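You operate a simulated robot arm through the tools that you are given. There is no shell and no other tool.

You run a simulated two-armed robot. Do the job below in one go: nothing can be reset, and whatever is moved stays where it is left.

## Task
Switch the viewer off, wipe the smear off its glass, switch on and press CHECK.
Fine: use the teal cloth and put it back; the screen ends at PANE CLEAR; slider and cards stay. What is to be rubbed or washed off counts as gone when no trace of it is left.

It is judged by the outcome, as a careful person would: the job done as asked, and still so three seconds after it is handed in. It fails if anything else is knocked over, pushed out of place, dropped, spilled or broken. Flat cloth is picked up by pressing the open fingertips on it (5 to 10 N) and closing them slowly along it; thin cloth reads only 2 to 8 mm in the jaws.

## Robot
Two 7-joint arms with two-finger parallel grippers on one trunk that stands fixed in place. Base frame: the origin is at the foot of the trunk, x ahead of it, y to its left, z up; the work surface is at about z = 0.84. Readings come in m, rad, newtons and seconds.
The left shoulder is at [0.06, 0.189, 1.253], the right one opposite. With the tool pointing down near the work surface each hand reaches from about 0.1 to 0.62 m from the base axis, measured 20 degrees to its own side. Payload 3.43 kg a hand.
Tool frame (each hand has its own): the origin (TCP) lies between the finger pads and is the grasp point; the fingertips stand 0.03 m ahead of it; z points along the fingers, y is the line along which they close. Largest opening 0.094 m; finger width 0.028, thickness 0.01; the body of the gripper, 0.05 by 0.096 m, starts 0.055 m behind the TCP.
Orientation is that of the tool frame in the base frame, as [roll, pitch, yaw] about the fixed x, y, z axes, in that order (R = Rz(yaw) Ry(pitch) Rx(roll)). With the fingers straight down and closing along the base's y, the tool's x points along the base's -x, its y along +y and its z along -z.

## Interface
- The arms move only by the tool nudge_tool. It takes "left_deltas", "right_deltas" or both (then of equal length, played together; a hand with none holds still); each is a list of rows, each a list of 3 entries, a list of its own where there are three numbers: the shift along the tool's x, y, z in mm, then the turn, a rotation vector about the tool's x, y, z in rad, then the gripper command, from -1 (shut) to 1 (fully open), values between in proportion. In form: [[[dx, dy, dz], [rx, ry, rz], jaw], ...]. A call has 1 to 20 rows; each row is the pose to reach, as a shift and turn from the pose commanded when the call began, along the tool's axes at that moment. Each row takes 0.2 s and may step no farther than 0.05 m and 0.15 rad from the row before; otherwise, or with a gripper value out of range, the whole call is refused. Where a pose cannot be reached the arm comes as near as it can. A force on the tool above 40 N (or 10 N above the force at the start of the call, whichever is more), or a blocked arm, ends the call early, and 0.2 s more pass. The fingers move at their own pace (about 0.153 m/s each) and stop on an object; they squeeze with about 33 N. The grip force told is the motor's: it shows also when the fingers shut on nothing. Time passes only in rows, and 0.2 s behind the last, so rows that repeat a pose let the fingers close. It gives the time, the measured TCP pose, the force on the tool (base axes), the opening and the grip force at its end, in the units of the frame above (readings bear some noise), with the torque about the TCP (base axes, N m) and any sound that the robot's microphone picked up.
- Cameras (640 x 400 px; columns grow to the right, rows downward): "scene" is now at [0.002, 0.0274, 1.7866]; the picture's right is [0.38, -0.92, 0.00], its down [-0.80, -0.33, -0.50] and it looks along [0.46, 0.19, -0.87] (base axes); focal length 319 px, centre (320, 200). "left" rides on the left gripper at [0.076, -0.014, -0.102] in its tool frame; the picture's right is [0.18, 0.98, 0.00], its down [-0.75, 0.14, -0.64] and it looks along [-0.63, 0.12, 0.77] (tool axes); focal length 243 px, centre (320, 200). "right" rides on the right gripper at [0.076, 0.014, -0.102] in its tool frame; the picture's right is [-0.18, 0.98, 0.00], its down [-0.75, -0.14, -0.64] and it looks along [-0.63, -0.12, 0.77] (tool axes); focal length 243 px, centre (320, 200). There is no depth. A picture from a camera that has moved, and an enlarged one, comes with that camera's place and axes in the base frame and with its lens.
- camera(camera): a new picture of that camera. The clock stands still meanwhile.
- slide_trunk(by): slides the trunk up (or, below 0, down) by that many m; the arms and the scene camera ride with it, the base frame stays. It gives what a move gives, with no picture.
- aim_head(pan, tilt): turns the head with the scene camera to pan (to the left, within 1.501 rad either way) and tilt (down, from -0.506 to 1.204), counted from straight ahead of the robot. It gives what a move gives.
- zoom(camera, box): a new picture of the part [left, top, right, bottom] of that camera's present view, enlarged. The clock stands still meanwhile.
- sign_off(): hands the job in; it is judged then, once.

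Places have to be worked out from the pictures, the camera data and where the tool is seen. Open the grippers and draw the arms clear of the work before you hand the job in, unless the task says otherwise.

The tools are called after ">>>" by a JSON object that holds its "method" and its "body". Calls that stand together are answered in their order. nudge_tool: Moves the arms, as the interface text tells. Its arguments: {"type":"object","properties":{"left_deltas":{"type":"array","items":{"type":"array"}},"right_deltas":{"type":"array","items":{"type":"array"}}},"required":[]} The other tools are called the same way: slide_trunk (by) moves the trunk up or down; aim_head (pan, tilt) turns the head that bears the scene camera; camera (camera) takes a picture; zoom (camera, box) takes an enlarged picture of a part of a camera's view; sign_off () hands the job in.

At the start:

```text
clock: 0.0
left_ee_pos: [0.3194, 0.3824, 1.1945]
left_tool_rot: [-3.141, 0.001, 3.141]
left_wrist_force: [0.5, 0.4, 0.3]
left_torque: [0.01, 0.01, 0.02]
left_gripper_width: 0.094
left_grasp_force: 0.1
right_ee_pos: [0.3452, 0.0514, 1.133]
right_tool_rot: [3.141, 0.0, -3.14]
right_wrist_force: [-0.1, 0.7, 0.3]
right_torque: [-0.03, -0.04, 0.01]
right_gripper_width: 0.0939
right_grasp_force: 0.1
trunk travel left (down, up): [-0.925, 0.065]
head pan, tilt (commanded): [0.393, 1.047]
```

scene: 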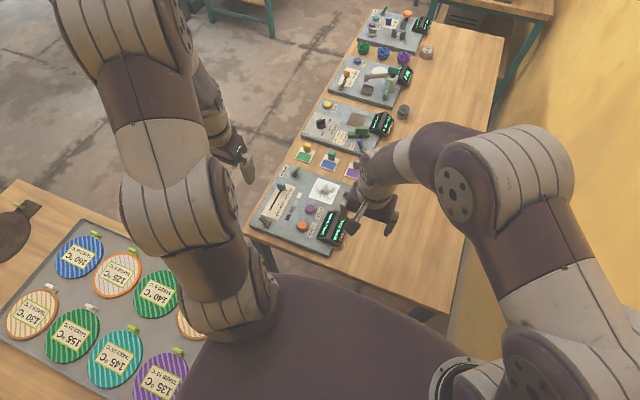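
right: 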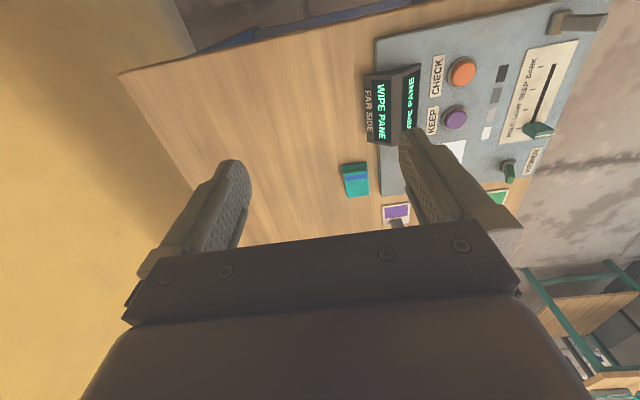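
left: 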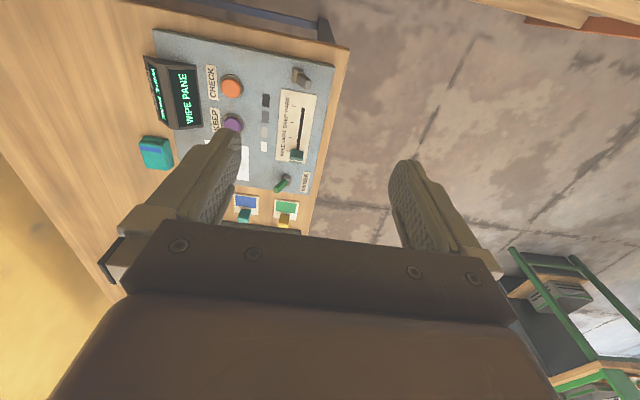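

The near board carries the viewer with its glass, knobs and buttons, and a teal cloth lies beside it. I'll take enlarged views to read the labels before moving anything.

>>> {"method": "zoom", "body": {"camera": "scene", "box": [230, 130, 400, 270]}}

>>> {"method": "zoom", "body": {"camera": "right", "box": [320, 0, 640, 240]}}

>>> {"method": "zoom", "body": {"camera": "left", "box": [120, 10, 380, 240]}}

```text
2.86 times, centred on (315, 200) of scene
camera zoom: at [0.002, 0.0274, 1.7866], right [0.38, -0.92, 0.0], down [-0.8, -0.33, -0.5], along [0.46, 0.19, -0.87], focal length 910 px, centre (334, 200)
```

zoom: 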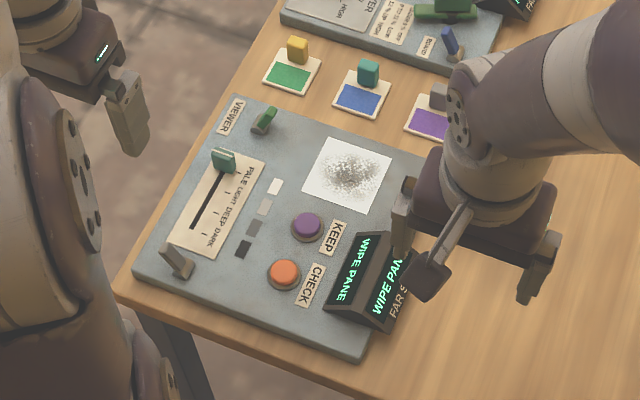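

```text
1.67 times, centred on (480, 120) of right
camera zoom: at [0.2689, 0.0666, 1.2362], right [0.18, 0.98, 0.0], down [0.75, -0.14, 0.64], along [0.63, -0.12, -0.77], focal length 404 px, centre (53, 333)
```

zoom: 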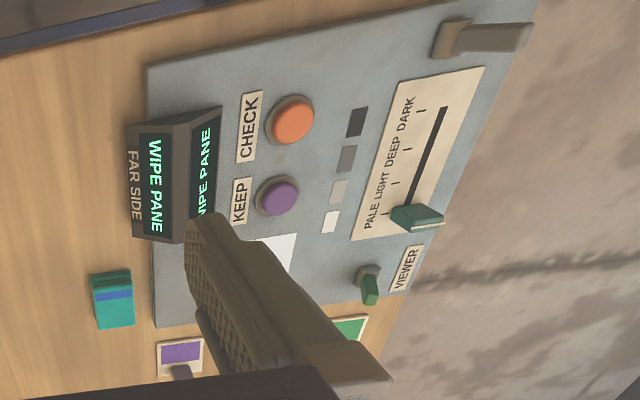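

```text
1.74 times, centred on (250, 125) of left
camera zoom: at [0.2428, 0.3691, 1.2983], right [-0.18, 0.98, 0.0], down [0.75, 0.14, 0.64], along [0.63, 0.12, -0.77], focal length 422 px, centre (442, 330)
```

zoom: 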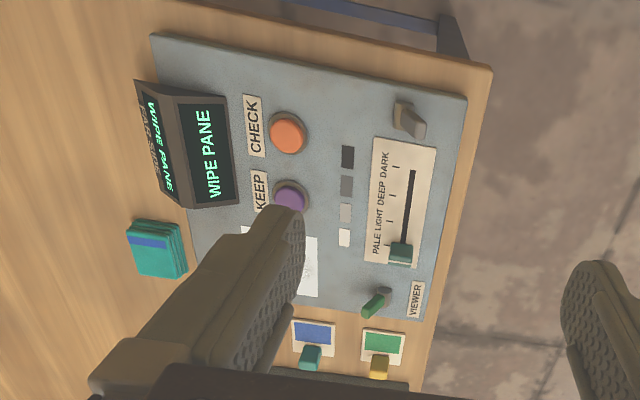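

The right arm hides part of the work area, so I'll swing the right hand out to the right and the left hand back and to the left, staying high. That gives the scene camera a clear view.

>>> {"method": "nudge_tool", "body": {"right_deltas": [[[0, -40, 0], [0, 0, 0], 1], [[0, -80, 0], [0, 0, 0], 1], [[0, -120, 0], [0, 0, 0], 1], [[0, -160, 0], [0, 0, 0], 1], [[0, -200, 0], [0, 0, 0], 1], [[0, -240, 0], [0, 0, 0], 1], [[0, -280, 0], [0, 0, 0], 1]]}}

>>> {"method": "camera", "body": {"camera": "scene"}}

>>> {"method": "zoom", "body": {"camera": "scene", "box": [240, 130, 400, 260]}}

```text
clock: 1.6
left_ee_pos: [0.3203, 0.3823, 1.1951]
left_tool_rot: [3.139, -0.001, 3.142]
left_wrist_force: [0.7, -0.9, 0.2]
left_torque: [-0.01, -0.01, 0.0]
left_gripper_width: 0.0938
left_grasp_force: 0.1
right_ee_pos: [0.3438, -0.2253, 1.1333]
right_tool_rot: [3.141, 0.0, 3.14]
right_wrist_force: [-0.9, -0.6, 0.2]
right_torque: [-0.02, -0.01, -0.01]
right_gripper_width: 0.0938
right_grasp_force: 0.1
trunk travel left (down, up): [-0.925, 0.065]
head pan, tilt (commanded): [0.393, 1.047]
```

```text
taken
camera scene: at [0.0022, 0.0254, 1.7866], right [0.38, -0.92, 0.0], down [-0.8, -0.33, -0.5], along [0.46, 0.19, -0.87], focal length 319 px, centre (320, 200)
```

scene: 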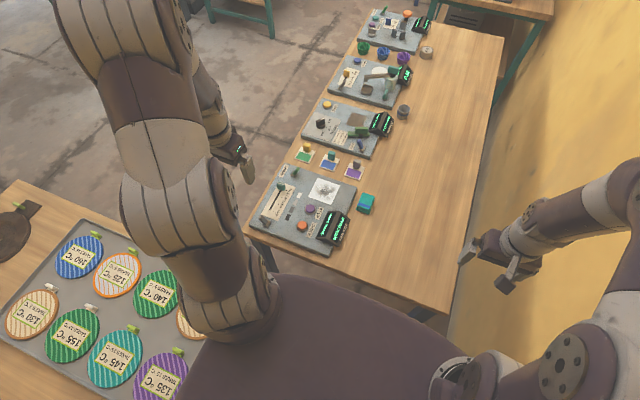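

```text
3.08 times, centred on (320, 195) of scene
camera zoom: at [0.0022, 0.0254, 1.7866], right [0.38, -0.92, 0.0], down [-0.8, -0.33, -0.5], along [0.46, 0.19, -0.87], focal length 980 px, centre (320, 215)
```

zoom: 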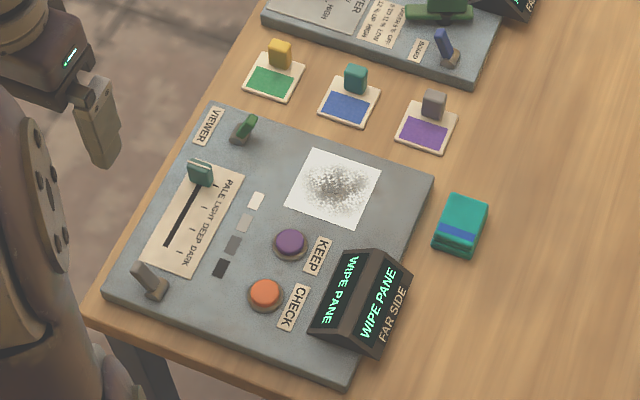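

The cloth looks like a small folded stack with a blue stripe, at roughly (0.55, 0.08). I'll zoom in on it, the glass and the switch.

>>> {"method": "zoom", "body": {"camera": "scene", "box": [335, 175, 385, 225]}}

>>> {"method": "zoom", "body": {"camera": "scene", "box": [270, 150, 350, 210]}}

>>> {"method": "zoom", "body": {"camera": "left", "box": [120, 40, 340, 240]}}

```text
8.00 times, centred on (360, 200) of scene
camera zoom: at [0.0022, 0.0254, 1.7866], right [0.38, -0.92, 0.0], down [-0.8, -0.33, -0.5], along [0.46, 0.19, -0.87], focal length 2549 px, centre (0, 200)
```

zoom: 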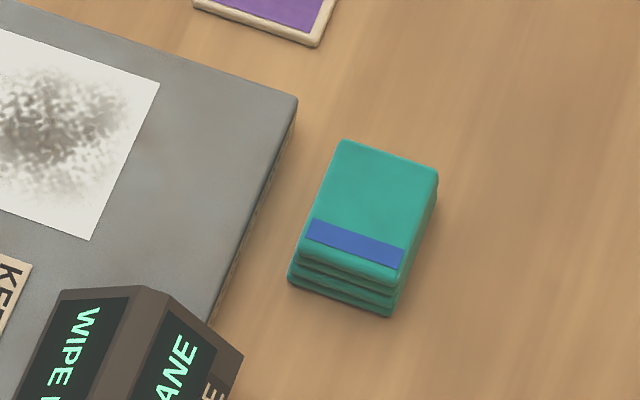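

```text
6.67 times, centred on (310, 180) of scene
camera zoom: at [0.0022, 0.0254, 1.7866], right [0.38, -0.92, 0.0], down [-0.8, -0.33, -0.5], along [0.46, 0.19, -0.87], focal length 2124 px, centre (387, 333)
```

zoom: 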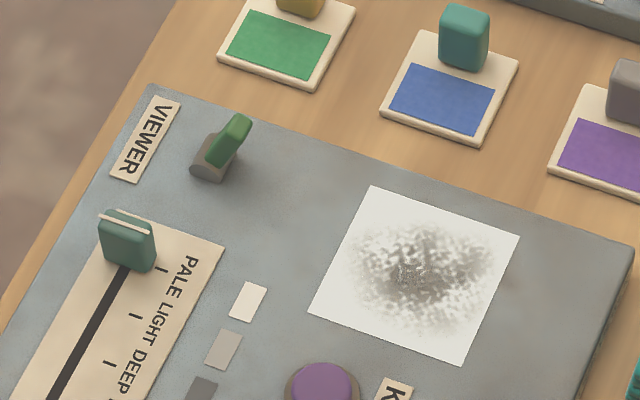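

```text
2.00 times, centred on (230, 140) of left
camera zoom: at [0.2429, 0.3677, 1.2987], right [-0.18, 0.98, 0.0], down [0.75, 0.14, 0.64], along [0.63, 0.12, -0.77], focal length 485 px, centre (500, 320)
```

zoom: 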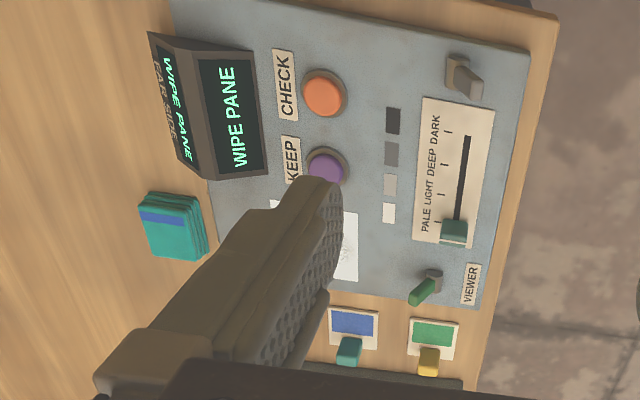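

Judging by both cameras, the VIEWER lever tip is near (0.56, 0.338, 0.90), pivoting about (0.556, 0.354, 0.865) and leaning toward -y. The glass is centred at about (0.533, 0.230) and the cloth at about (0.55, 0.0855). I'll close the left fingers and bring them above and just to the -y side of the lever.

>>> {"method": "nudge_tool", "body": {"left_deltas": [[[-30, -10, 24], [0, 0, 0], -1], [[-60, -20, 48], [0, 0, 0], -1], [[-90, -30, 72], [0, 0, 0], -1], [[-120, -41, 96], [0, 0, 0], -1], [[-150, -52, 120], [0, 0, 0], -1], [[-180, -62, 145], [0, 0, 0], -1], [[-210, -75, 170], [0, 0, 0], -1], [[-237, -87, 195], [0, 0, 0], -1], [[-237, -87, 195], [0, 0, 0], -1]]}}

>>> {"method": "camera", "body": {"camera": "left"}}

>>> {"method": "zoom", "body": {"camera": "scene", "box": [240, 130, 400, 260]}}

```text
clock: 3.6
left_ee_pos: [0.5589, 0.2984, 1.0029]
left_tool_rot: [-3.141, 0.0, -3.141]
left_wrist_force: [0.2, 0.6, 1.5]
left_torque: [-0.01, -0.03, -0.01]
left_gripper_width: 0.0
left_grasp_force: 33.3
right_ee_pos: [0.3421, -0.223, 1.1349]
right_tool_rot: [3.141, 0.0, -3.14]
right_wrist_force: [-0.2, 1.0, 0.2]
right_torque: [0.0, 0.02, -0.02]
right_gripper_width: 0.094
right_grasp_force: 0.2
trunk travel left (down, up): [-0.925, 0.065]
head pan, tilt (commanded): [0.393, 1.047]
```

```text
taken
camera left: at [0.4812, 0.2833, 1.1054], right [-0.18, 0.98, 0.0], down [0.75, 0.14, 0.64], along [0.63, 0.12, -0.77], focal length 243 px, centre (320, 200)
```

left: 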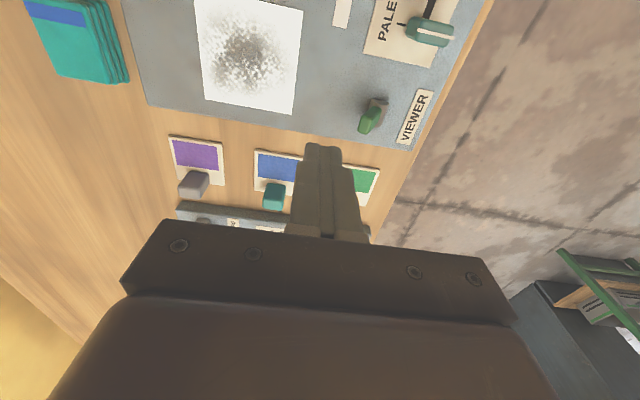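

```text
3.08 times, centred on (320, 195) of scene
camera zoom: at [0.001, 0.0275, 1.7866], right [0.38, -0.92, 0.0], down [-0.8, -0.33, -0.5], along [0.46, 0.19, -0.87], focal length 980 px, centre (320, 215)
```

zoom: 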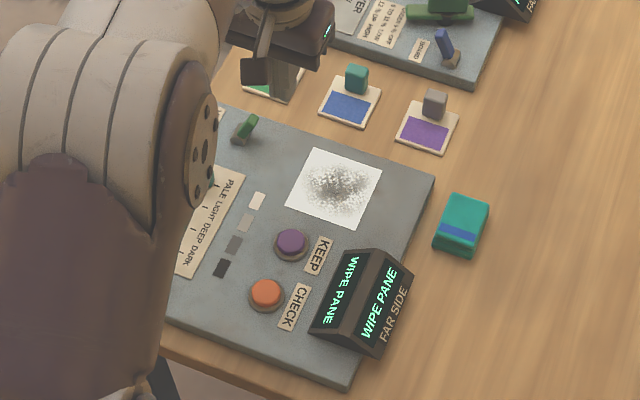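

The fingertips hang clear on the -y side of the lever, about 25 mm short of it. I'll lower to fingertip height of about 0.885 and begin pushing toward +y in small steps.

>>> {"method": "nudge_tool", "body": {"left_deltas": [[[0, 0, 30], [0, 0, 0], -1], [[0, 0, 60], [0, 0, 0], -1], [[0, 0, 88], [0, 0, 0], -1], [[0, 0, 88], [0, 0, 0], -1], [[0, 8, 88], [0, 0, 0], -1], [[0, 16, 88], [0, 0, 0], -1], [[0, 22, 88], [0, 0, 0], -1], [[0, 28, 88], [0, 0, 0], -1], [[0, 33, 88], [0, 0, 0], -1]]}}

>>> {"method": "camera", "body": {"camera": "left"}}

>>> {"method": "zoom", "body": {"camera": "scene", "box": [270, 150, 350, 210]}}

```text
clock: 5.6
left_ee_pos: [0.5557, 0.33, 0.9137]
left_tool_rot: [3.14, 0.0, 3.14]
left_wrist_force: [-0.3, -1.0, 1.1]
left_torque: [-0.02, 0.0, 0.01]
left_gripper_width: 0.0
left_grasp_force: 33.0
right_ee_pos: [0.3435, -0.223, 1.135]
right_tool_rot: [-3.14, 0.001, 3.141]
right_wrist_force: [0.7, 0.2, -0.3]
right_torque: [-0.02, 0.0, 0.0]
right_gripper_width: 0.094
right_grasp_force: 0.1
trunk travel left (down, up): [-0.925, 0.065]
head pan, tilt (commanded): [0.393, 1.047]
```

```text
taken
camera left: at [0.4792, 0.3157, 1.0158], right [-0.18, 0.98, 0.0], down [0.75, 0.14, 0.64], along [0.63, 0.12, -0.77], focal length 243 px, centre (320, 200)
```

left: 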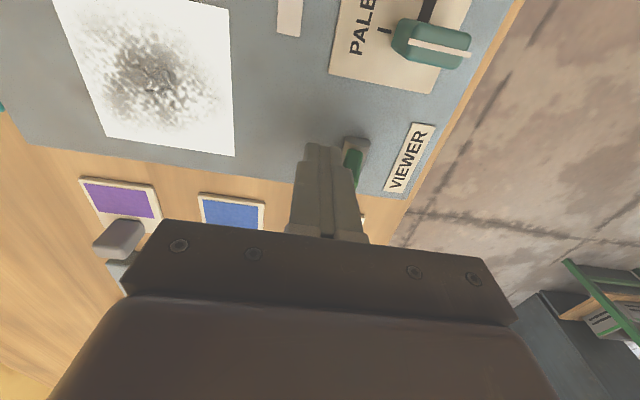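

```text
6.67 times, centred on (310, 180) of scene
camera zoom: at [0.0022, 0.0275, 1.7866], right [0.38, -0.92, 0.0], down [-0.8, -0.33, -0.5], along [0.46, 0.19, -0.87], focal length 2124 px, centre (387, 333)
```

zoom: 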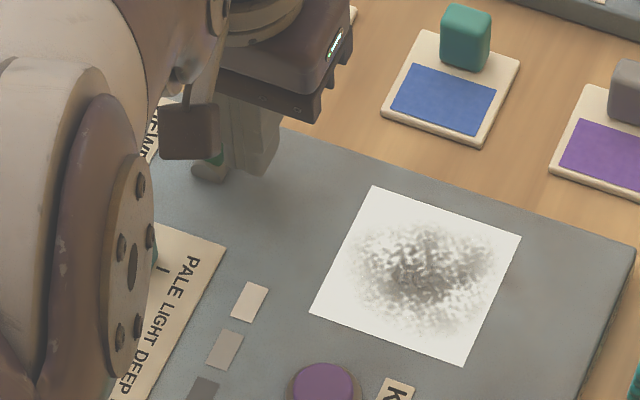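

The fingers touch the lever, which is now nearly upright, with about 1 N on the tool. I'll keep pushing toward +y in small steps and listen for a click.

>>> {"method": "nudge_tool", "body": {"left_deltas": [[[0, 4, 0], [0, 0, 0], -1], [[0, 8, 0], [0, 0, 0], -1], [[0, 12, 0], [0, 0, 0], -1], [[0, 15, 0], [0, 0, 0], -1], [[0, 18, 0], [0, 0, 0], -1]]}}

>>> {"method": "camera", "body": {"camera": "left"}}

>>> {"method": "zoom", "body": {"camera": "scene", "box": [270, 150, 350, 210]}}

```text
clock: 6.8
left_ee_pos: [0.5567, 0.3451, 0.9124]
left_tool_rot: [3.141, -0.001, 3.141]
left_wrist_force: [0.0, -3.1, -0.6]
left_torque: [-0.12, 0.01, 0.0]
left_gripper_width: 0.0
left_grasp_force: 33.1
right_ee_pos: [0.3436, -0.2245, 1.1336]
right_tool_rot: [3.142, -0.001, 3.141]
right_wrist_force: [0.7, -1.0, -0.1]
right_torque: [0.01, 0.0, -0.04]
right_gripper_width: 0.0941
right_grasp_force: 0.0
trunk travel left (down, up): [-0.925, 0.065]
head pan, tilt (commanded): [0.393, 1.047]
heard: click
```

```text
taken
camera left: at [0.4801, 0.3321, 1.016], right [-0.18, 0.98, 0.0], down [0.75, 0.14, 0.64], along [0.63, 0.12, -0.77], focal length 243 px, centre (320, 200)
```

left: 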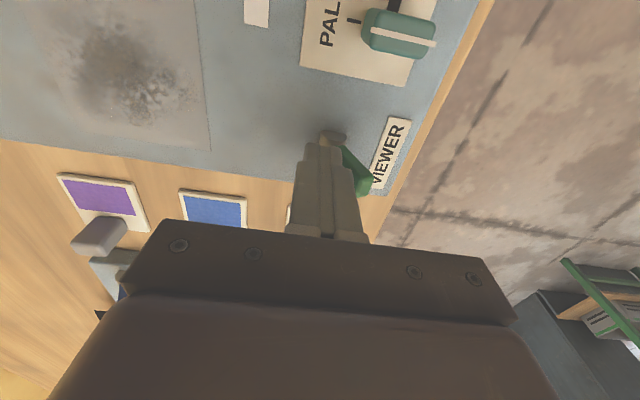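

```text
6.67 times, centred on (310, 180) of scene
camera zoom: at [0.002, 0.0259, 1.7866], right [0.38, -0.92, 0.0], down [-0.8, -0.33, -0.5], along [0.46, 0.19, -0.87], focal length 2124 px, centre (387, 333)
```

zoom: 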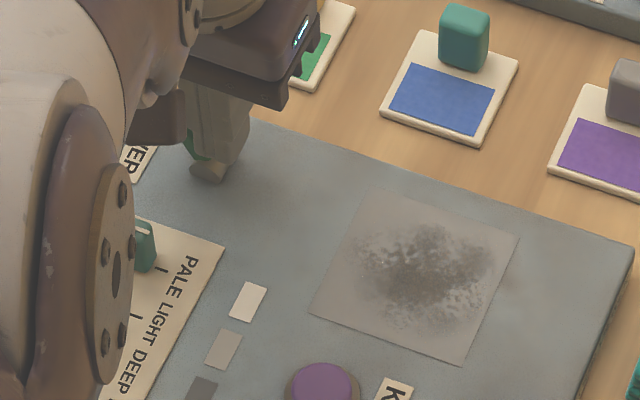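

It clicked and the glass went dark, so the viewer is off, and the smear shows clearly. I'll back off the lever, rise, and move above the cloth at about (0.55, 0.0855).

>>> {"method": "nudge_tool", "body": {"left_deltas": [[[0, -15, 0], [0, 0, 0], -1], [[0, -30, 0], [0, 0, 0], -1], [[0, -30, -40], [0, 0, 0], -1], [[0, -30, -80], [0, 0, 0], -1], [[0, -30, -118], [0, 0, 0], -1], [[0, -70, -118], [0, 0, 0], -1], [[0, -110, -118], [0, 0, 0], -0.5], [[2, -150, -118], [0, 0, 0], 0], [[4, -190, -118], [0, 0, 0], 0.3], [[5, -230, -118], [0, 0, 0], 0.3], [[6, -261, -118], [0, 0, 0], 0.3], [[6, -261, -118], [0, 0, 0], 0.3]]}}

>>> {"method": "camera", "body": {"camera": "left"}}

>>> {"method": "zoom", "body": {"camera": "scene", "box": [240, 130, 400, 260]}}

```text
clock: 9.4
left_ee_pos: [0.5513, 0.0847, 1.0299]
left_tool_rot: [3.14, 0.001, -3.141]
left_wrist_force: [-0.7, -0.1, -0.4]
left_torque: [-0.01, 0.02, 0.0]
left_gripper_width: 0.0612
left_grasp_force: 0.0
right_ee_pos: [0.3435, -0.224, 1.134]
right_tool_rot: [-3.141, -0.002, -3.141]
right_wrist_force: [-0.8, -0.1, -0.2]
right_torque: [-0.02, 0.01, 0.02]
right_gripper_width: 0.0937
right_grasp_force: 0.0
trunk travel left (down, up): [-0.925, 0.065]
head pan, tilt (commanded): [0.393, 1.047]
```

```text
taken
camera left: at [0.4742, 0.0698, 1.1335], right [-0.18, 0.98, 0.0], down [0.75, 0.14, 0.64], along [0.63, 0.12, -0.77], focal length 243 px, centre (320, 200)
```

left: 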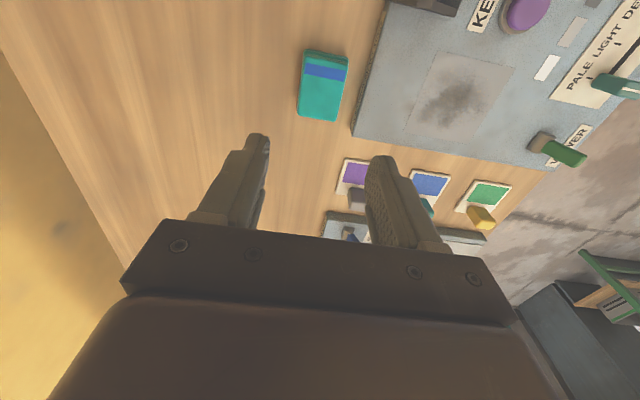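

```text
3.08 times, centred on (320, 195) of scene
camera zoom: at [0.0021, 0.0279, 1.7866], right [0.38, -0.92, 0.0], down [-0.8, -0.33, -0.5], along [0.46, 0.19, -0.87], focal length 980 px, centre (320, 215)
```

zoom: 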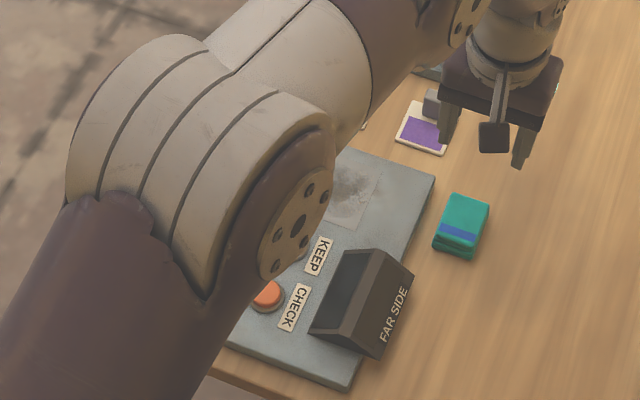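

The display is dark now, as expected with the viewer off. I'll zoom the left hand camera on the cloth to get its position and height.

>>> {"method": "zoom", "body": {"camera": "left", "box": [270, 30, 380, 140]}}

>>> {"method": "zoom", "body": {"camera": "scene", "box": [335, 175, 385, 225]}}

>>> {"method": "camera", "body": {"camera": "right"}}

```text
3.64 times, centred on (325, 85) of left
camera zoom: at [0.4742, 0.0698, 1.1335], right [-0.18, 0.98, 0.0], down [0.75, 0.14, 0.64], along [0.63, 0.12, -0.77], focal length 882 px, centre (302, 618)
```

zoom: 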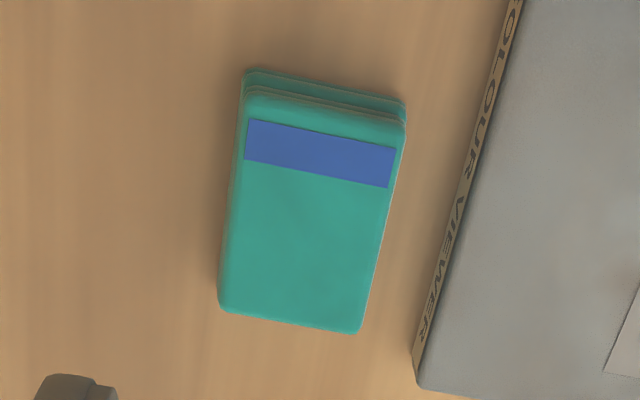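

```text
8.00 times, centred on (360, 200) of scene
camera zoom: at [0.0021, 0.0279, 1.7866], right [0.38, -0.92, 0.0], down [-0.8, -0.33, -0.5], along [0.46, 0.19, -0.87], focal length 2549 px, centre (0, 200)
```

zoom: 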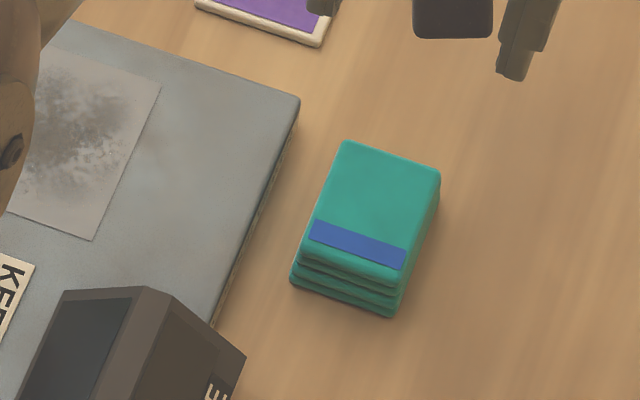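

```text
taken
camera right: at [0.2666, -0.2093, 1.2367], right [0.18, 0.98, 0.0], down [0.75, -0.14, 0.64], along [0.63, -0.12, -0.77], focal length 243 px, centre (320, 200)
```

right: 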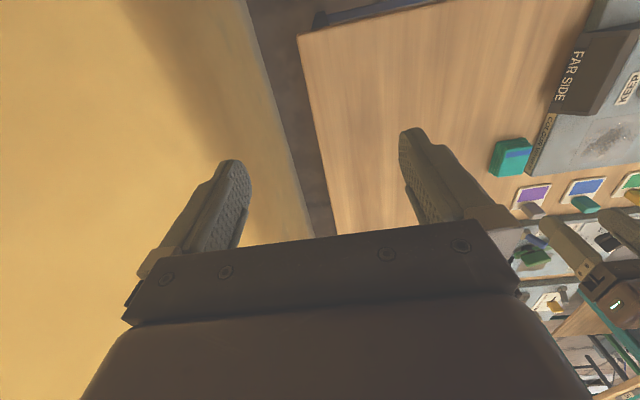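

The cloth spans about x 0.519–0.577, y 0.065–0.107, top about 0.865, with the board edge at y ≈ 0.131. I'll narrow the jaws to about 56 mm to clear the board edge and lower to fingertip z ≈ 0.85, astride the cloth without gripping yet.

>>> {"method": "nudge_tool", "body": {"left_deltas": [[[0, 0, 40], [0, 0, 0], 0.2], [[0, 0, 80], [0, 0, 0], 0.2], [[0, 0, 110], [0, 0, 0], 0.2], [[0, 0, 130], [0, 0, 0], 0.2], [[0, 0, 142], [0, 0, 0], 0.2], [[0, 0, 150], [0, 0, 0], 0.2], [[0, 0, 150], [0, 0, 0], 0.2]]}}

>>> {"method": "camera", "body": {"camera": "left"}}

>>> {"method": "zoom", "body": {"camera": "scene", "box": [325, 165, 395, 225]}}

>>> {"method": "zoom", "body": {"camera": "right", "box": [460, 100, 640, 240]}}

```text
clock: 11.0
left_ee_pos: [0.5495, 0.0856, 0.8817]
left_tool_rot: [3.141, 0.0, -3.14]
left_wrist_force: [-0.1, -1.1, 0.7]
left_torque: [-0.02, 0.03, 0.03]
left_gripper_width: 0.0564
left_grasp_force: 0.0
right_ee_pos: [0.3421, -0.224, 1.1346]
right_tool_rot: [-3.142, 0.0, 3.141]
right_wrist_force: [0.5, -0.1, -1.0]
right_torque: [-0.02, -0.01, 0.02]
right_gripper_width: 0.0943
right_grasp_force: 0.2
trunk travel left (down, up): [-0.925, 0.065]
head pan, tilt (commanded): [0.393, 1.047]
```

```text
taken
camera left: at [0.4742, 0.0714, 0.9839], right [-0.18, 0.98, 0.0], down [0.75, 0.14, 0.64], along [0.63, 0.12, -0.77], focal length 243 px, centre (320, 200)
```

left: 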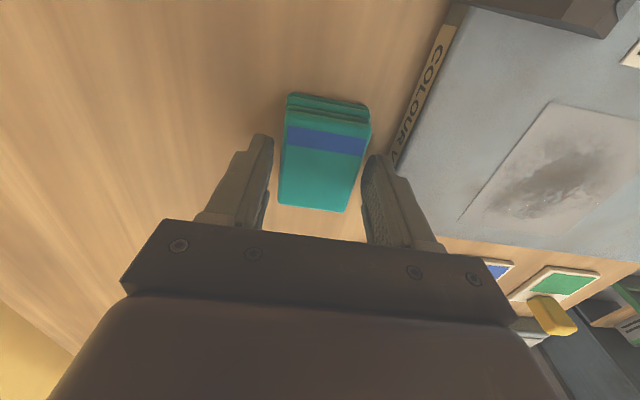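

```text
6.67 times, centred on (360, 195) of scene
camera zoom: at [0.0022, 0.0271, 1.7866], right [0.38, -0.92, 0.0], down [-0.8, -0.33, -0.5], along [0.46, 0.19, -0.87], focal length 2124 px, centre (53, 233)
```

zoom: 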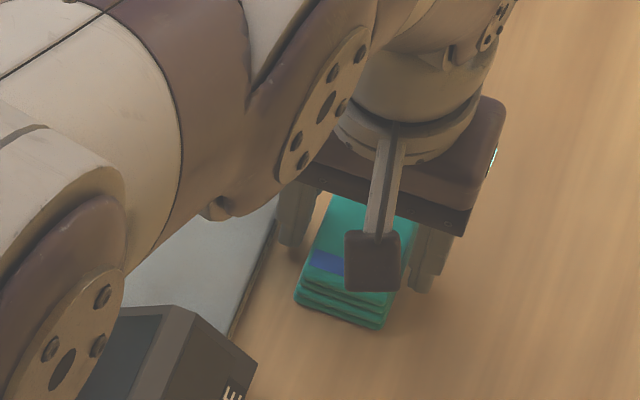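

```text
2.86 times, centred on (550, 170) of right
camera zoom: at [0.2666, -0.2098, 1.2366], right [0.18, 0.98, 0.0], down [0.75, -0.14, 0.64], along [0.63, -0.12, -0.77], focal length 693 px, centre (-337, 286)
```

zoom: 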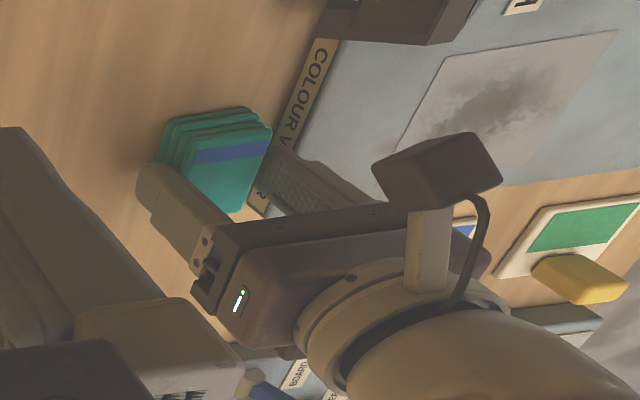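

The fingers straddle the cloth with clearance on both sides. I'll go 2 mm lower and close gradually.

>>> {"method": "nudge_tool", "body": {"left_deltas": [[[0, 0, 2], [0, 0, 0], 0.1], [[0, 0, 2], [0, 0, 0], 0.0], [[0, 0, 2], [0, 0, 0], -0.1], [[0, 0, 2], [0, 0, 0], -0.2], [[0, 0, 2], [0, 0, 0], -0.4], [[0, 0, 2], [0, 0, 0], -0.7], [[0, 0, 2], [0, 0, 0], -1], [[0, 0, 2], [0, 0, 0], -1]]}}

>>> {"method": "camera", "body": {"camera": "left"}}

```text
clock: 12.8
left_ee_pos: [0.5496, 0.0851, 0.8785]
left_tool_rot: [-3.141, 0.001, 3.142]
left_wrist_force: [0.9, 0.1, 3.3]
left_torque: [0.01, -0.03, -0.03]
left_gripper_width: 0.0468
left_grasp_force: 33.4
right_ee_pos: [0.3425, -0.2242, 1.134]
right_tool_rot: [3.142, 0.001, 3.141]
right_wrist_force: [-0.4, -0.2, 0.1]
right_torque: [0.0, 0.01, 0.02]
right_gripper_width: 0.0941
right_grasp_force: 0.1
trunk travel left (down, up): [-0.925, 0.065]
head pan, tilt (commanded): [0.393, 1.047]
```

```text
taken
camera left: at [0.4737, 0.0718, 0.9816], right [-0.18, 0.98, 0.0], down [0.75, 0.14, 0.64], along [0.63, 0.12, -0.77], focal length 243 px, centre (320, 200)
```

left: 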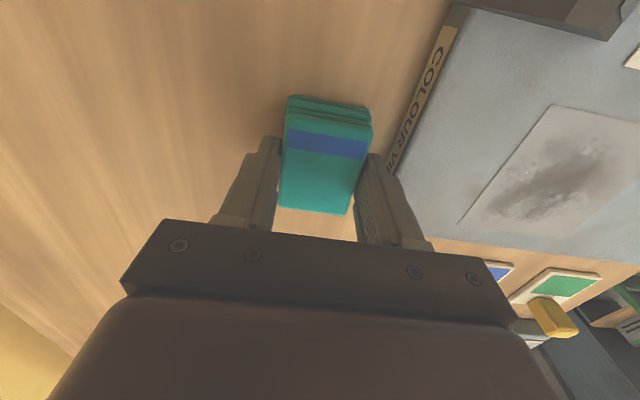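

The jaws stopped at 47 mm with 33 N, so the cloth is held; its home is TCP about (0.550, 0.085, 0.878). I'll lift it 70 mm and check.

>>> {"method": "nudge_tool", "body": {"left_deltas": [[[0, 0, -10], [0, 0, 0], -1], [[0, 0, -25], [0, 0, 0], -1], [[0, 0, -45], [0, 0, 0], -1], [[0, 0, -70], [0, 0, 0], -1], [[0, 0, -70], [0, 0, 0], -1]]}}

>>> {"method": "camera", "body": {"camera": "left"}}

>>> {"method": "zoom", "body": {"camera": "right", "box": [460, 60, 640, 240]}}

>>> {"method": "zoom", "body": {"camera": "scene", "box": [240, 130, 400, 260]}}

```text
clock: 14.0
left_ee_pos: [0.5506, 0.0853, 0.9472]
left_tool_rot: [-3.141, 0.0, 3.141]
left_wrist_force: [0.2, 0.1, -0.6]
left_torque: [0.02, 0.01, 0.01]
left_gripper_width: 0.0465
left_grasp_force: 33.0
right_ee_pos: [0.3422, -0.2239, 1.1361]
right_tool_rot: [3.14, 0.0, 3.141]
right_wrist_force: [-0.3, 0.2, 0.6]
right_torque: [0.0, 0.02, 0.0]
right_gripper_width: 0.0941
right_grasp_force: 0.1
trunk travel left (down, up): [-0.925, 0.065]
head pan, tilt (commanded): [0.393, 1.047]
```

```text
taken
camera left: at [0.4738, 0.0716, 1.0509], right [-0.18, 0.98, 0.0], down [0.75, 0.14, 0.64], along [0.63, 0.12, -0.77], focal length 243 px, centre (320, 200)
```

left: 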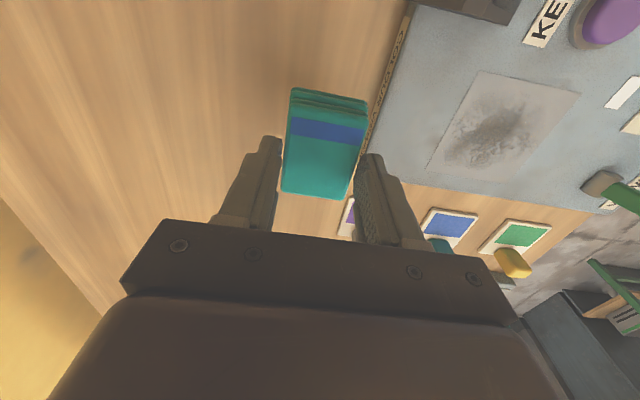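

```text
2.22 times, centred on (550, 150) of right
camera zoom: at [0.2667, -0.2097, 1.2366], right [0.18, 0.98, 0.0], down [0.75, -0.14, 0.64], along [0.63, -0.12, -0.77], focal length 539 px, centre (-191, 311)
```

zoom: 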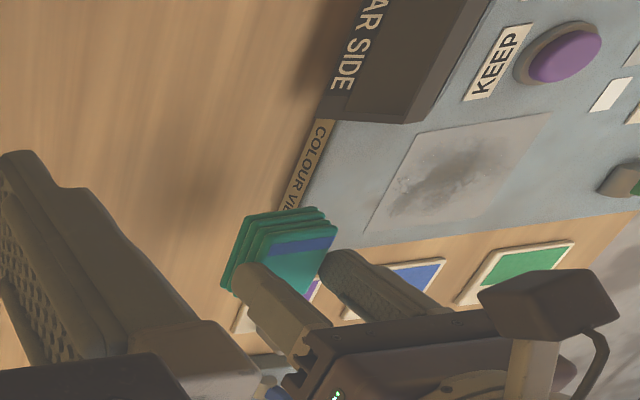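

```text
3.08 times, centred on (320, 195) of scene
camera zoom: at [0.0023, 0.0272, 1.7866], right [0.38, -0.92, 0.0], down [-0.8, -0.33, -0.5], along [0.46, 0.19, -0.87], focal length 980 px, centre (320, 215)
```

zoom: 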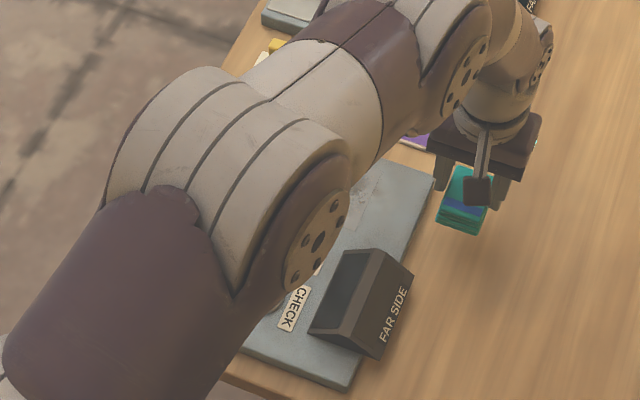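

The cloth is lifted and still reads 46.5 mm in the jaws. Its outline moved slightly relative to the fingers, so I'll zoom in to see whether it tilted.

>>> {"method": "zoom", "body": {"camera": "left", "box": [220, 60, 440, 240]}}

>>> {"method": "zoom", "body": {"camera": "scene", "box": [335, 160, 385, 210]}}

>>> {"method": "zoom", "body": {"camera": "right", "box": [510, 110, 590, 190]}}

```text
2.22 times, centred on (330, 150) of left
camera zoom: at [0.4738, 0.0716, 1.0509], right [-0.18, 0.98, 0.0], down [0.75, 0.14, 0.64], along [0.63, 0.12, -0.77], focal length 539 px, centre (298, 311)
```

zoom: 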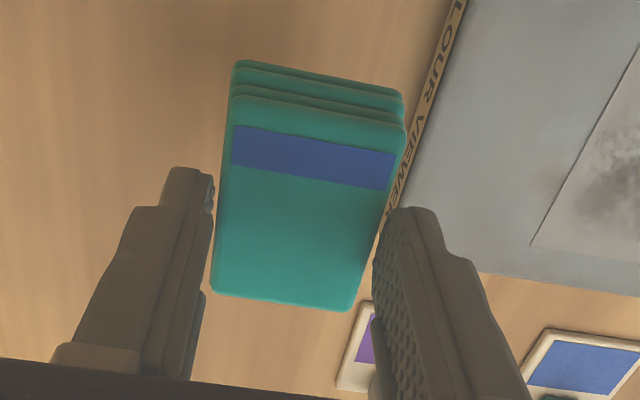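

```text
8.00 times, centred on (360, 185) of scene
camera zoom: at [0.0023, 0.0272, 1.7866], right [0.38, -0.92, 0.0], down [-0.8, -0.33, -0.5], along [0.46, 0.19, -0.87], focal length 2549 px, centre (0, 320)
```

zoom: 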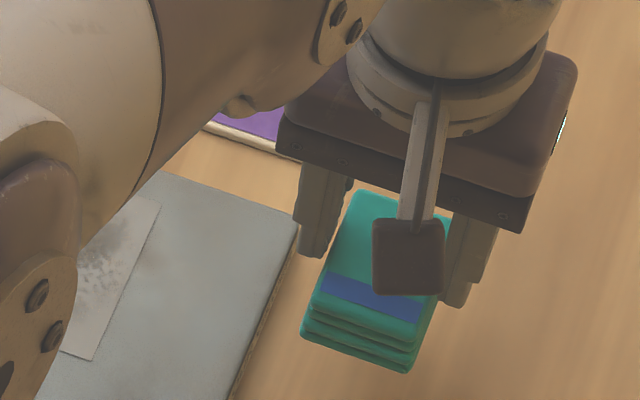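

```text
5.00 times, centred on (550, 150) of right
camera zoom: at [0.2667, -0.2097, 1.2366], right [0.18, 0.98, 0.0], down [0.75, -0.14, 0.64], along [0.63, -0.12, -0.77], focal length 1213 px, centre (-830, 450)
```

zoom: 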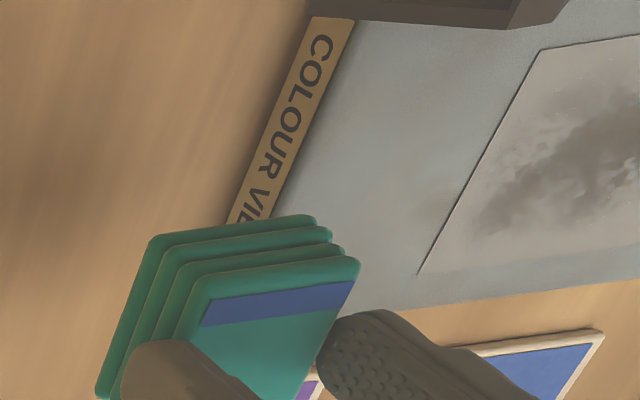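

Comparing views, the cloth slid about 12 mm down in the jaws during the lift, so only its top is held. I'll lower it to just above its home spot and see if it is still slipping.

>>> {"method": "nudge_tool", "body": {"left_deltas": [[[0, 0, 20], [0, 0, 0], -1], [[0, 0, 38], [0, 0, 0], -1], [[0, 0, 50], [0, 0, 0], -1], [[0, 0, 50], [0, 0, 0], -1]]}}

>>> {"method": "zoom", "body": {"camera": "left", "box": [220, 60, 440, 240]}}

>>> {"method": "zoom", "body": {"camera": "right", "box": [480, 100, 580, 200]}}

>>> {"method": "zoom", "body": {"camera": "scene", "box": [335, 170, 385, 220]}}

```text
clock: 15.0
left_ee_pos: [0.5489, 0.0862, 0.8988]
left_tool_rot: [-3.141, 0.0, 3.141]
left_wrist_force: [0.0, -0.3, -0.8]
left_torque: [0.02, 0.02, 0.02]
left_gripper_width: 0.0467
left_grasp_force: 33.0
right_ee_pos: [0.3424, -0.2247, 1.1355]
right_tool_rot: [3.14, -0.001, 3.141]
right_wrist_force: [0.0, -0.3, -0.1]
right_torque: [-0.04, -0.01, 0.01]
right_gripper_width: 0.094
right_grasp_force: 0.1
trunk travel left (down, up): [-0.925, 0.065]
head pan, tilt (commanded): [0.393, 1.047]
```

```text
2.22 times, centred on (330, 150) of left
camera zoom: at [0.4729, 0.0721, 1.0016], right [-0.18, 0.98, 0.0], down [0.75, 0.14, 0.64], along [0.63, 0.12, -0.77], focal length 539 px, centre (298, 311)
```

zoom: 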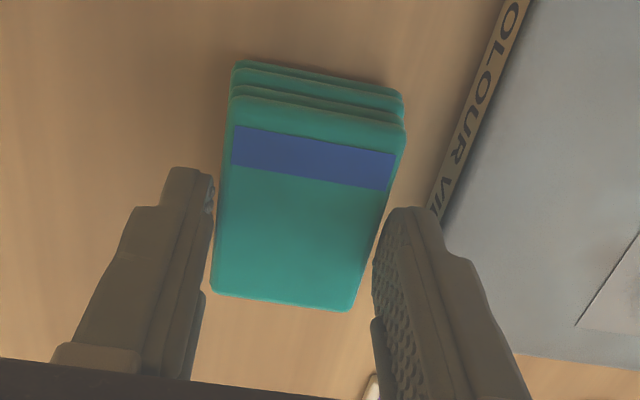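

```text
4.00 times, centred on (530, 150) of right
camera zoom: at [0.2665, -0.2098, 1.2367], right [0.18, 0.98, 0.0], down [0.75, -0.14, 0.64], along [0.63, -0.12, -0.77], focal length 970 px, centre (-520, 400)
```

zoom: 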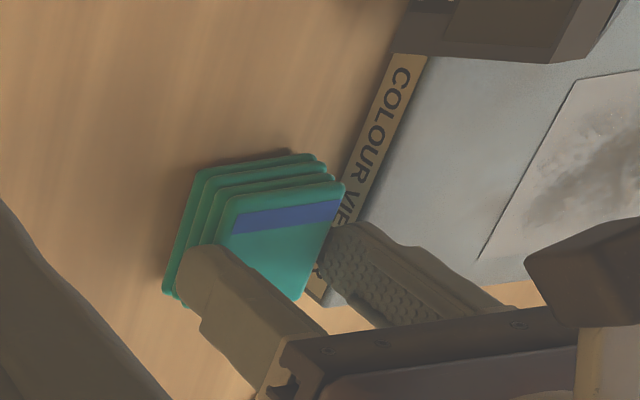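

```text
8.00 times, centred on (360, 195) of scene
camera zoom: at [0.002, 0.0271, 1.7866], right [0.38, -0.92, 0.0], down [-0.8, -0.33, -0.5], along [0.46, 0.19, -0.87], focal length 2549 px, centre (0, 240)
```

zoom: 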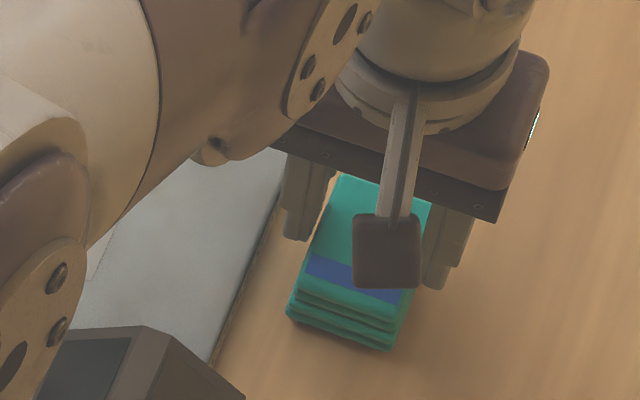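

The cloth hasn't slipped further; its view in the hand camera is identical, but it hangs from the fingertips only. I'll set it down at the same spot and open slightly, then regrip with the fingertips closer to the table.

>>> {"method": "nudge_tool", "body": {"left_deltas": [[[0, 0, 3], [0, 0, 0], -1], [[0, 0, 6], [0, 0, 0], -1], [[0, 0, 6], [0, 0, 0], -1]]}}

>>> {"method": "zoom", "body": {"camera": "left", "box": [220, 60, 440, 240]}}

```text
clock: 15.8
left_ee_pos: [0.5514, 0.0878, 0.8945]
left_tool_rot: [3.141, 0.001, -3.141]
left_wrist_force: [-1.1, 3.3, 9.8]
left_torque: [0.03, 0.39, -0.09]
left_gripper_width: 0.0465
left_grasp_force: 33.4
right_ee_pos: [0.3409, -0.2241, 1.1354]
right_tool_rot: [3.141, 0.002, 3.141]
right_wrist_force: [-0.3, -0.6, 0.7]
right_torque: [-0.01, 0.0, -0.01]
right_gripper_width: 0.094
right_grasp_force: 0.1
trunk travel left (down, up): [-0.925, 0.065]
head pan, tilt (commanded): [0.393, 1.047]
```

```text
2.22 times, centred on (330, 150) of left
camera zoom: at [0.4731, 0.0722, 0.9968], right [-0.18, 0.98, 0.0], down [0.75, 0.14, 0.64], along [0.63, 0.12, -0.77], focal length 539 px, centre (298, 311)
```

zoom: 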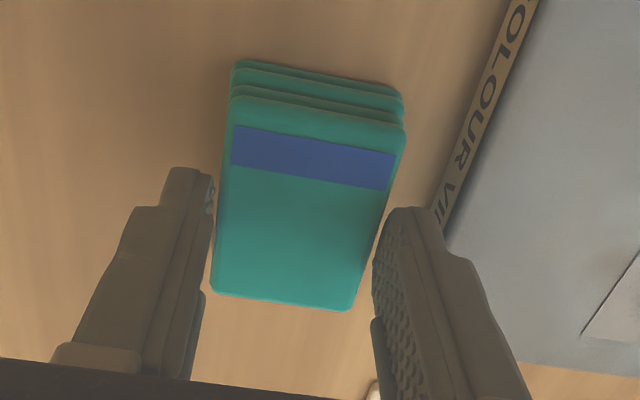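

Pressing gave 9.8 N at TCP z ≈ 0.8945 with no slip, so the hold is rigid and the cloth's underside sits about 54 mm below the TCP. That suits wiping, so I'll keep this grip, lift 60 mm and carry it over the near right corner of the glass.

>>> {"method": "nudge_tool", "body": {"left_deltas": [[[0, 0, -15], [0, 0, 0], -1], [[0, 0, -35], [0, 0, 0], -1], [[0, 0, -60], [0, 0, 0], -1], [[8, 30, -60], [0, 0, 0], -1], [[16, 60, -60], [0, 0, 0], -1], [[24, 90, -60], [0, 0, 0], -1], [[33, 122, -60], [0, 0, 0], -1], [[33, 122, -60], [0, 0, 0], -1]]}}

>>> {"method": "camera", "body": {"camera": "left"}}

>>> {"method": "zoom", "body": {"camera": "scene", "box": [240, 130, 400, 260]}}

>>> {"method": "camera", "body": {"camera": "right"}}

```text
clock: 17.6
left_ee_pos: [0.5174, 0.2119, 0.95]
left_tool_rot: [3.14, 0.0, 3.141]
left_wrist_force: [-0.3, -0.3, -0.4]
left_torque: [-0.02, -0.02, 0.01]
left_gripper_width: 0.0467
left_grasp_force: 32.9
right_ee_pos: [0.3419, -0.2235, 1.1343]
right_tool_rot: [-3.141, 0.002, -3.141]
right_wrist_force: [0.2, 0.3, -0.8]
right_torque: [-0.01, -0.07, 0.03]
right_gripper_width: 0.0941
right_grasp_force: 0.1
trunk travel left (down, up): [-0.925, 0.065]
head pan, tilt (commanded): [0.393, 1.047]
```

```text
taken
camera left: at [0.4401, 0.1965, 1.054], right [-0.18, 0.98, 0.0], down [0.75, 0.14, 0.64], along [0.63, 0.12, -0.77], focal length 243 px, centre (320, 200)
```

left: 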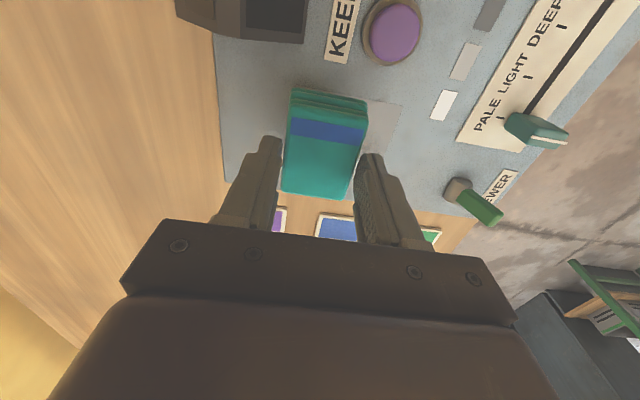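

```text
3.08 times, centred on (320, 195) of scene
camera zoom: at [0.0021, 0.0266, 1.7866], right [0.38, -0.92, 0.0], down [-0.8, -0.33, -0.5], along [0.46, 0.19, -0.87], focal length 980 px, centre (320, 215)
```

zoom: 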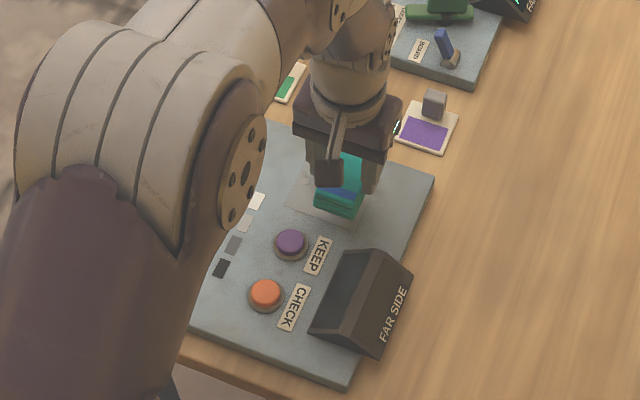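

```text
taken
camera right: at [0.2666, -0.2102, 1.2366], right [0.18, 0.98, 0.0], down [0.75, -0.14, 0.64], along [0.63, -0.12, -0.77], focal length 243 px, centre (320, 200)
```

right: 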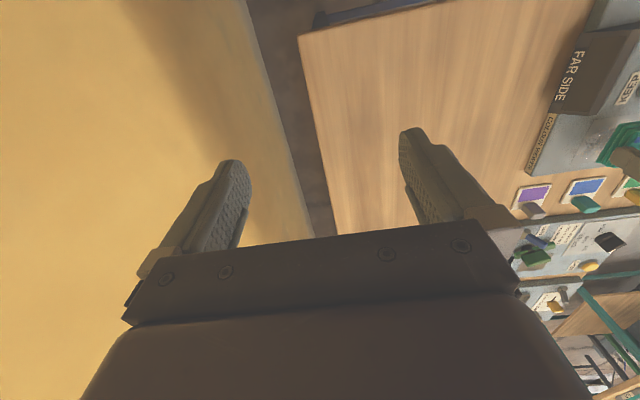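

The cloth hovers over the glass. I'll lower it gently, watching for contact force.

>>> {"method": "nudge_tool", "body": {"left_deltas": [[[0, 0, 12], [0, 0, 0], -1], [[0, 0, 22], [0, 0, 0], -1], [[0, 0, 28], [0, 0, 0], -1], [[0, 0, 32], [0, 0, 0], -1], [[0, 0, 32], [0, 0, 0], -1]]}}

```text
clock: 18.8
left_ee_pos: [0.517, 0.2082, 0.9194]
left_tool_rot: [3.141, 0.0, 3.141]
left_wrist_force: [-0.3, -0.2, -1.3]
left_torque: [0.04, 0.03, 0.02]
left_gripper_width: 0.0465
left_grasp_force: 32.7
right_ee_pos: [0.343, -0.2242, 1.1333]
right_tool_rot: [3.141, 0.001, -3.141]
right_wrist_force: [-0.9, -0.2, 0.1]
right_torque: [-0.02, -0.01, 0.01]
right_gripper_width: 0.0934
right_grasp_force: 0.0
trunk travel left (down, up): [-0.925, 0.065]
head pan, tilt (commanded): [0.393, 1.047]
```

No contact yet at TCP z ≈ 0.919. I'll continue down in 2 mm steps.

>>> {"method": "nudge_tool", "body": {"left_deltas": [[[0, 0, 2], [0, 0, 0], -1], [[0, 0, 4], [0, 0, 0], -1], [[0, 0, 4], [0, 0, 0], -1]]}}

>>> {"method": "zoom", "body": {"camera": "scene", "box": [280, 150, 360, 210]}}

```text
clock: 19.6
left_ee_pos: [0.5183, 0.2068, 0.9152]
left_tool_rot: [3.141, 0.0, 3.141]
left_wrist_force: [-0.4, -0.3, -0.6]
left_torque: [-0.02, 0.03, -0.04]
left_gripper_width: 0.0468
left_grasp_force: 33.4
right_ee_pos: [0.3431, -0.2247, 1.1349]
right_tool_rot: [-3.141, 0.0, -3.141]
right_wrist_force: [-0.4, -0.2, -0.3]
right_torque: [0.01, 0.01, -0.03]
right_gripper_width: 0.0942
right_grasp_force: 0.1
trunk travel left (down, up): [-0.925, 0.065]
head pan, tilt (commanded): [0.393, 1.047]
```

```text
6.67 times, centred on (320, 180) of scene
camera zoom: at [0.002, 0.0272, 1.7866], right [0.38, -0.92, 0.0], down [-0.8, -0.33, -0.5], along [0.46, 0.19, -0.87], focal length 2124 px, centre (320, 333)
```

zoom: 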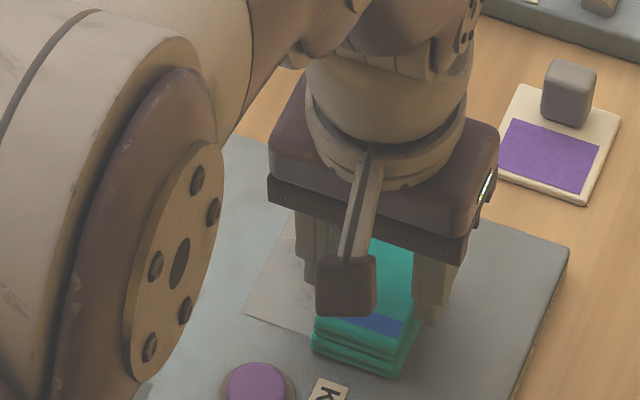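

Still no force at 0.915. Continuing down in 1.5 mm steps.

>>> {"method": "nudge_tool", "body": {"left_deltas": [[[0, 0, 1.5], [0, 0, 0], -1], [[0, 0, 3], [0, 0, 0], -1], [[0, 0, 3], [0, 0, 0], -1]]}}

```text
clock: 20.4
left_ee_pos: [0.5185, 0.2088, 0.9155]
left_tool_rot: [-3.141, 0.009, -3.141]
left_wrist_force: [-1.3, 4.7, 31.0]
left_torque: [0.03, 0.63, -0.02]
left_gripper_width: 0.0469
left_grasp_force: 33.0
right_ee_pos: [0.341, -0.2251, 1.1359]
right_tool_rot: [-3.141, 0.0, 3.141]
right_wrist_force: [0.0, -0.8, 0.0]
right_torque: [0.01, 0.01, 0.04]
right_gripper_width: 0.0942
right_grasp_force: 0.1
trunk travel left (down, up): [-0.925, 0.065]
head pan, tilt (commanded): [0.393, 1.047]
```

Contact is stiff: 3 mm of command gave 31 N. I'll ease off 2.3 mm at once to get about 6–8 N.

>>> {"method": "nudge_tool", "body": {"left_deltas": [[[0, 0, -2.3], [0, 0, 0], -1], [[0, 0, -2.3], [0, 0, 0], -1]]}}

```text
clock: 21.0
left_ee_pos: [0.5177, 0.2073, 0.9144]
left_tool_rot: [-3.141, 0.002, 3.141]
left_wrist_force: [3.1, 1.6, 19.8]
left_torque: [-0.01, -0.23, 0.03]
left_gripper_width: 0.0468
left_grasp_force: 32.9
right_ee_pos: [0.3415, -0.2243, 1.1351]
right_tool_rot: [-3.141, 0.003, 3.14]
right_wrist_force: [-0.2, -0.2, 0.1]
right_torque: [-0.03, 0.02, -0.02]
right_gripper_width: 0.0943
right_grasp_force: 0.1
trunk travel left (down, up): [-0.925, 0.065]
head pan, tilt (commanded): [0.393, 1.047]
```

Still 20 N, so I'll ease off a bit more.

>>> {"method": "nudge_tool", "body": {"left_deltas": [[[0, 0, -1], [0, 0, 0], -1], [[0, 0, -1], [0, 0, 0], -1]]}}

```text
clock: 21.6
left_ee_pos: [0.5173, 0.2077, 0.9149]
left_tool_rot: [3.141, 0.0, 3.141]
left_wrist_force: [6.0, 1.1, 13.6]
left_torque: [0.0, -0.43, 0.01]
left_gripper_width: 0.0467
left_grasp_force: 32.3
right_ee_pos: [0.3424, -0.224, 1.1348]
right_tool_rot: [3.139, 0.0, 3.141]
right_wrist_force: [-0.7, -0.1, 0.8]
right_torque: [0.0, -0.02, 0.02]
right_gripper_width: 0.094
right_grasp_force: 0.1
trunk travel left (down, up): [-0.925, 0.065]
head pan, tilt (commanded): [0.393, 1.047]
```

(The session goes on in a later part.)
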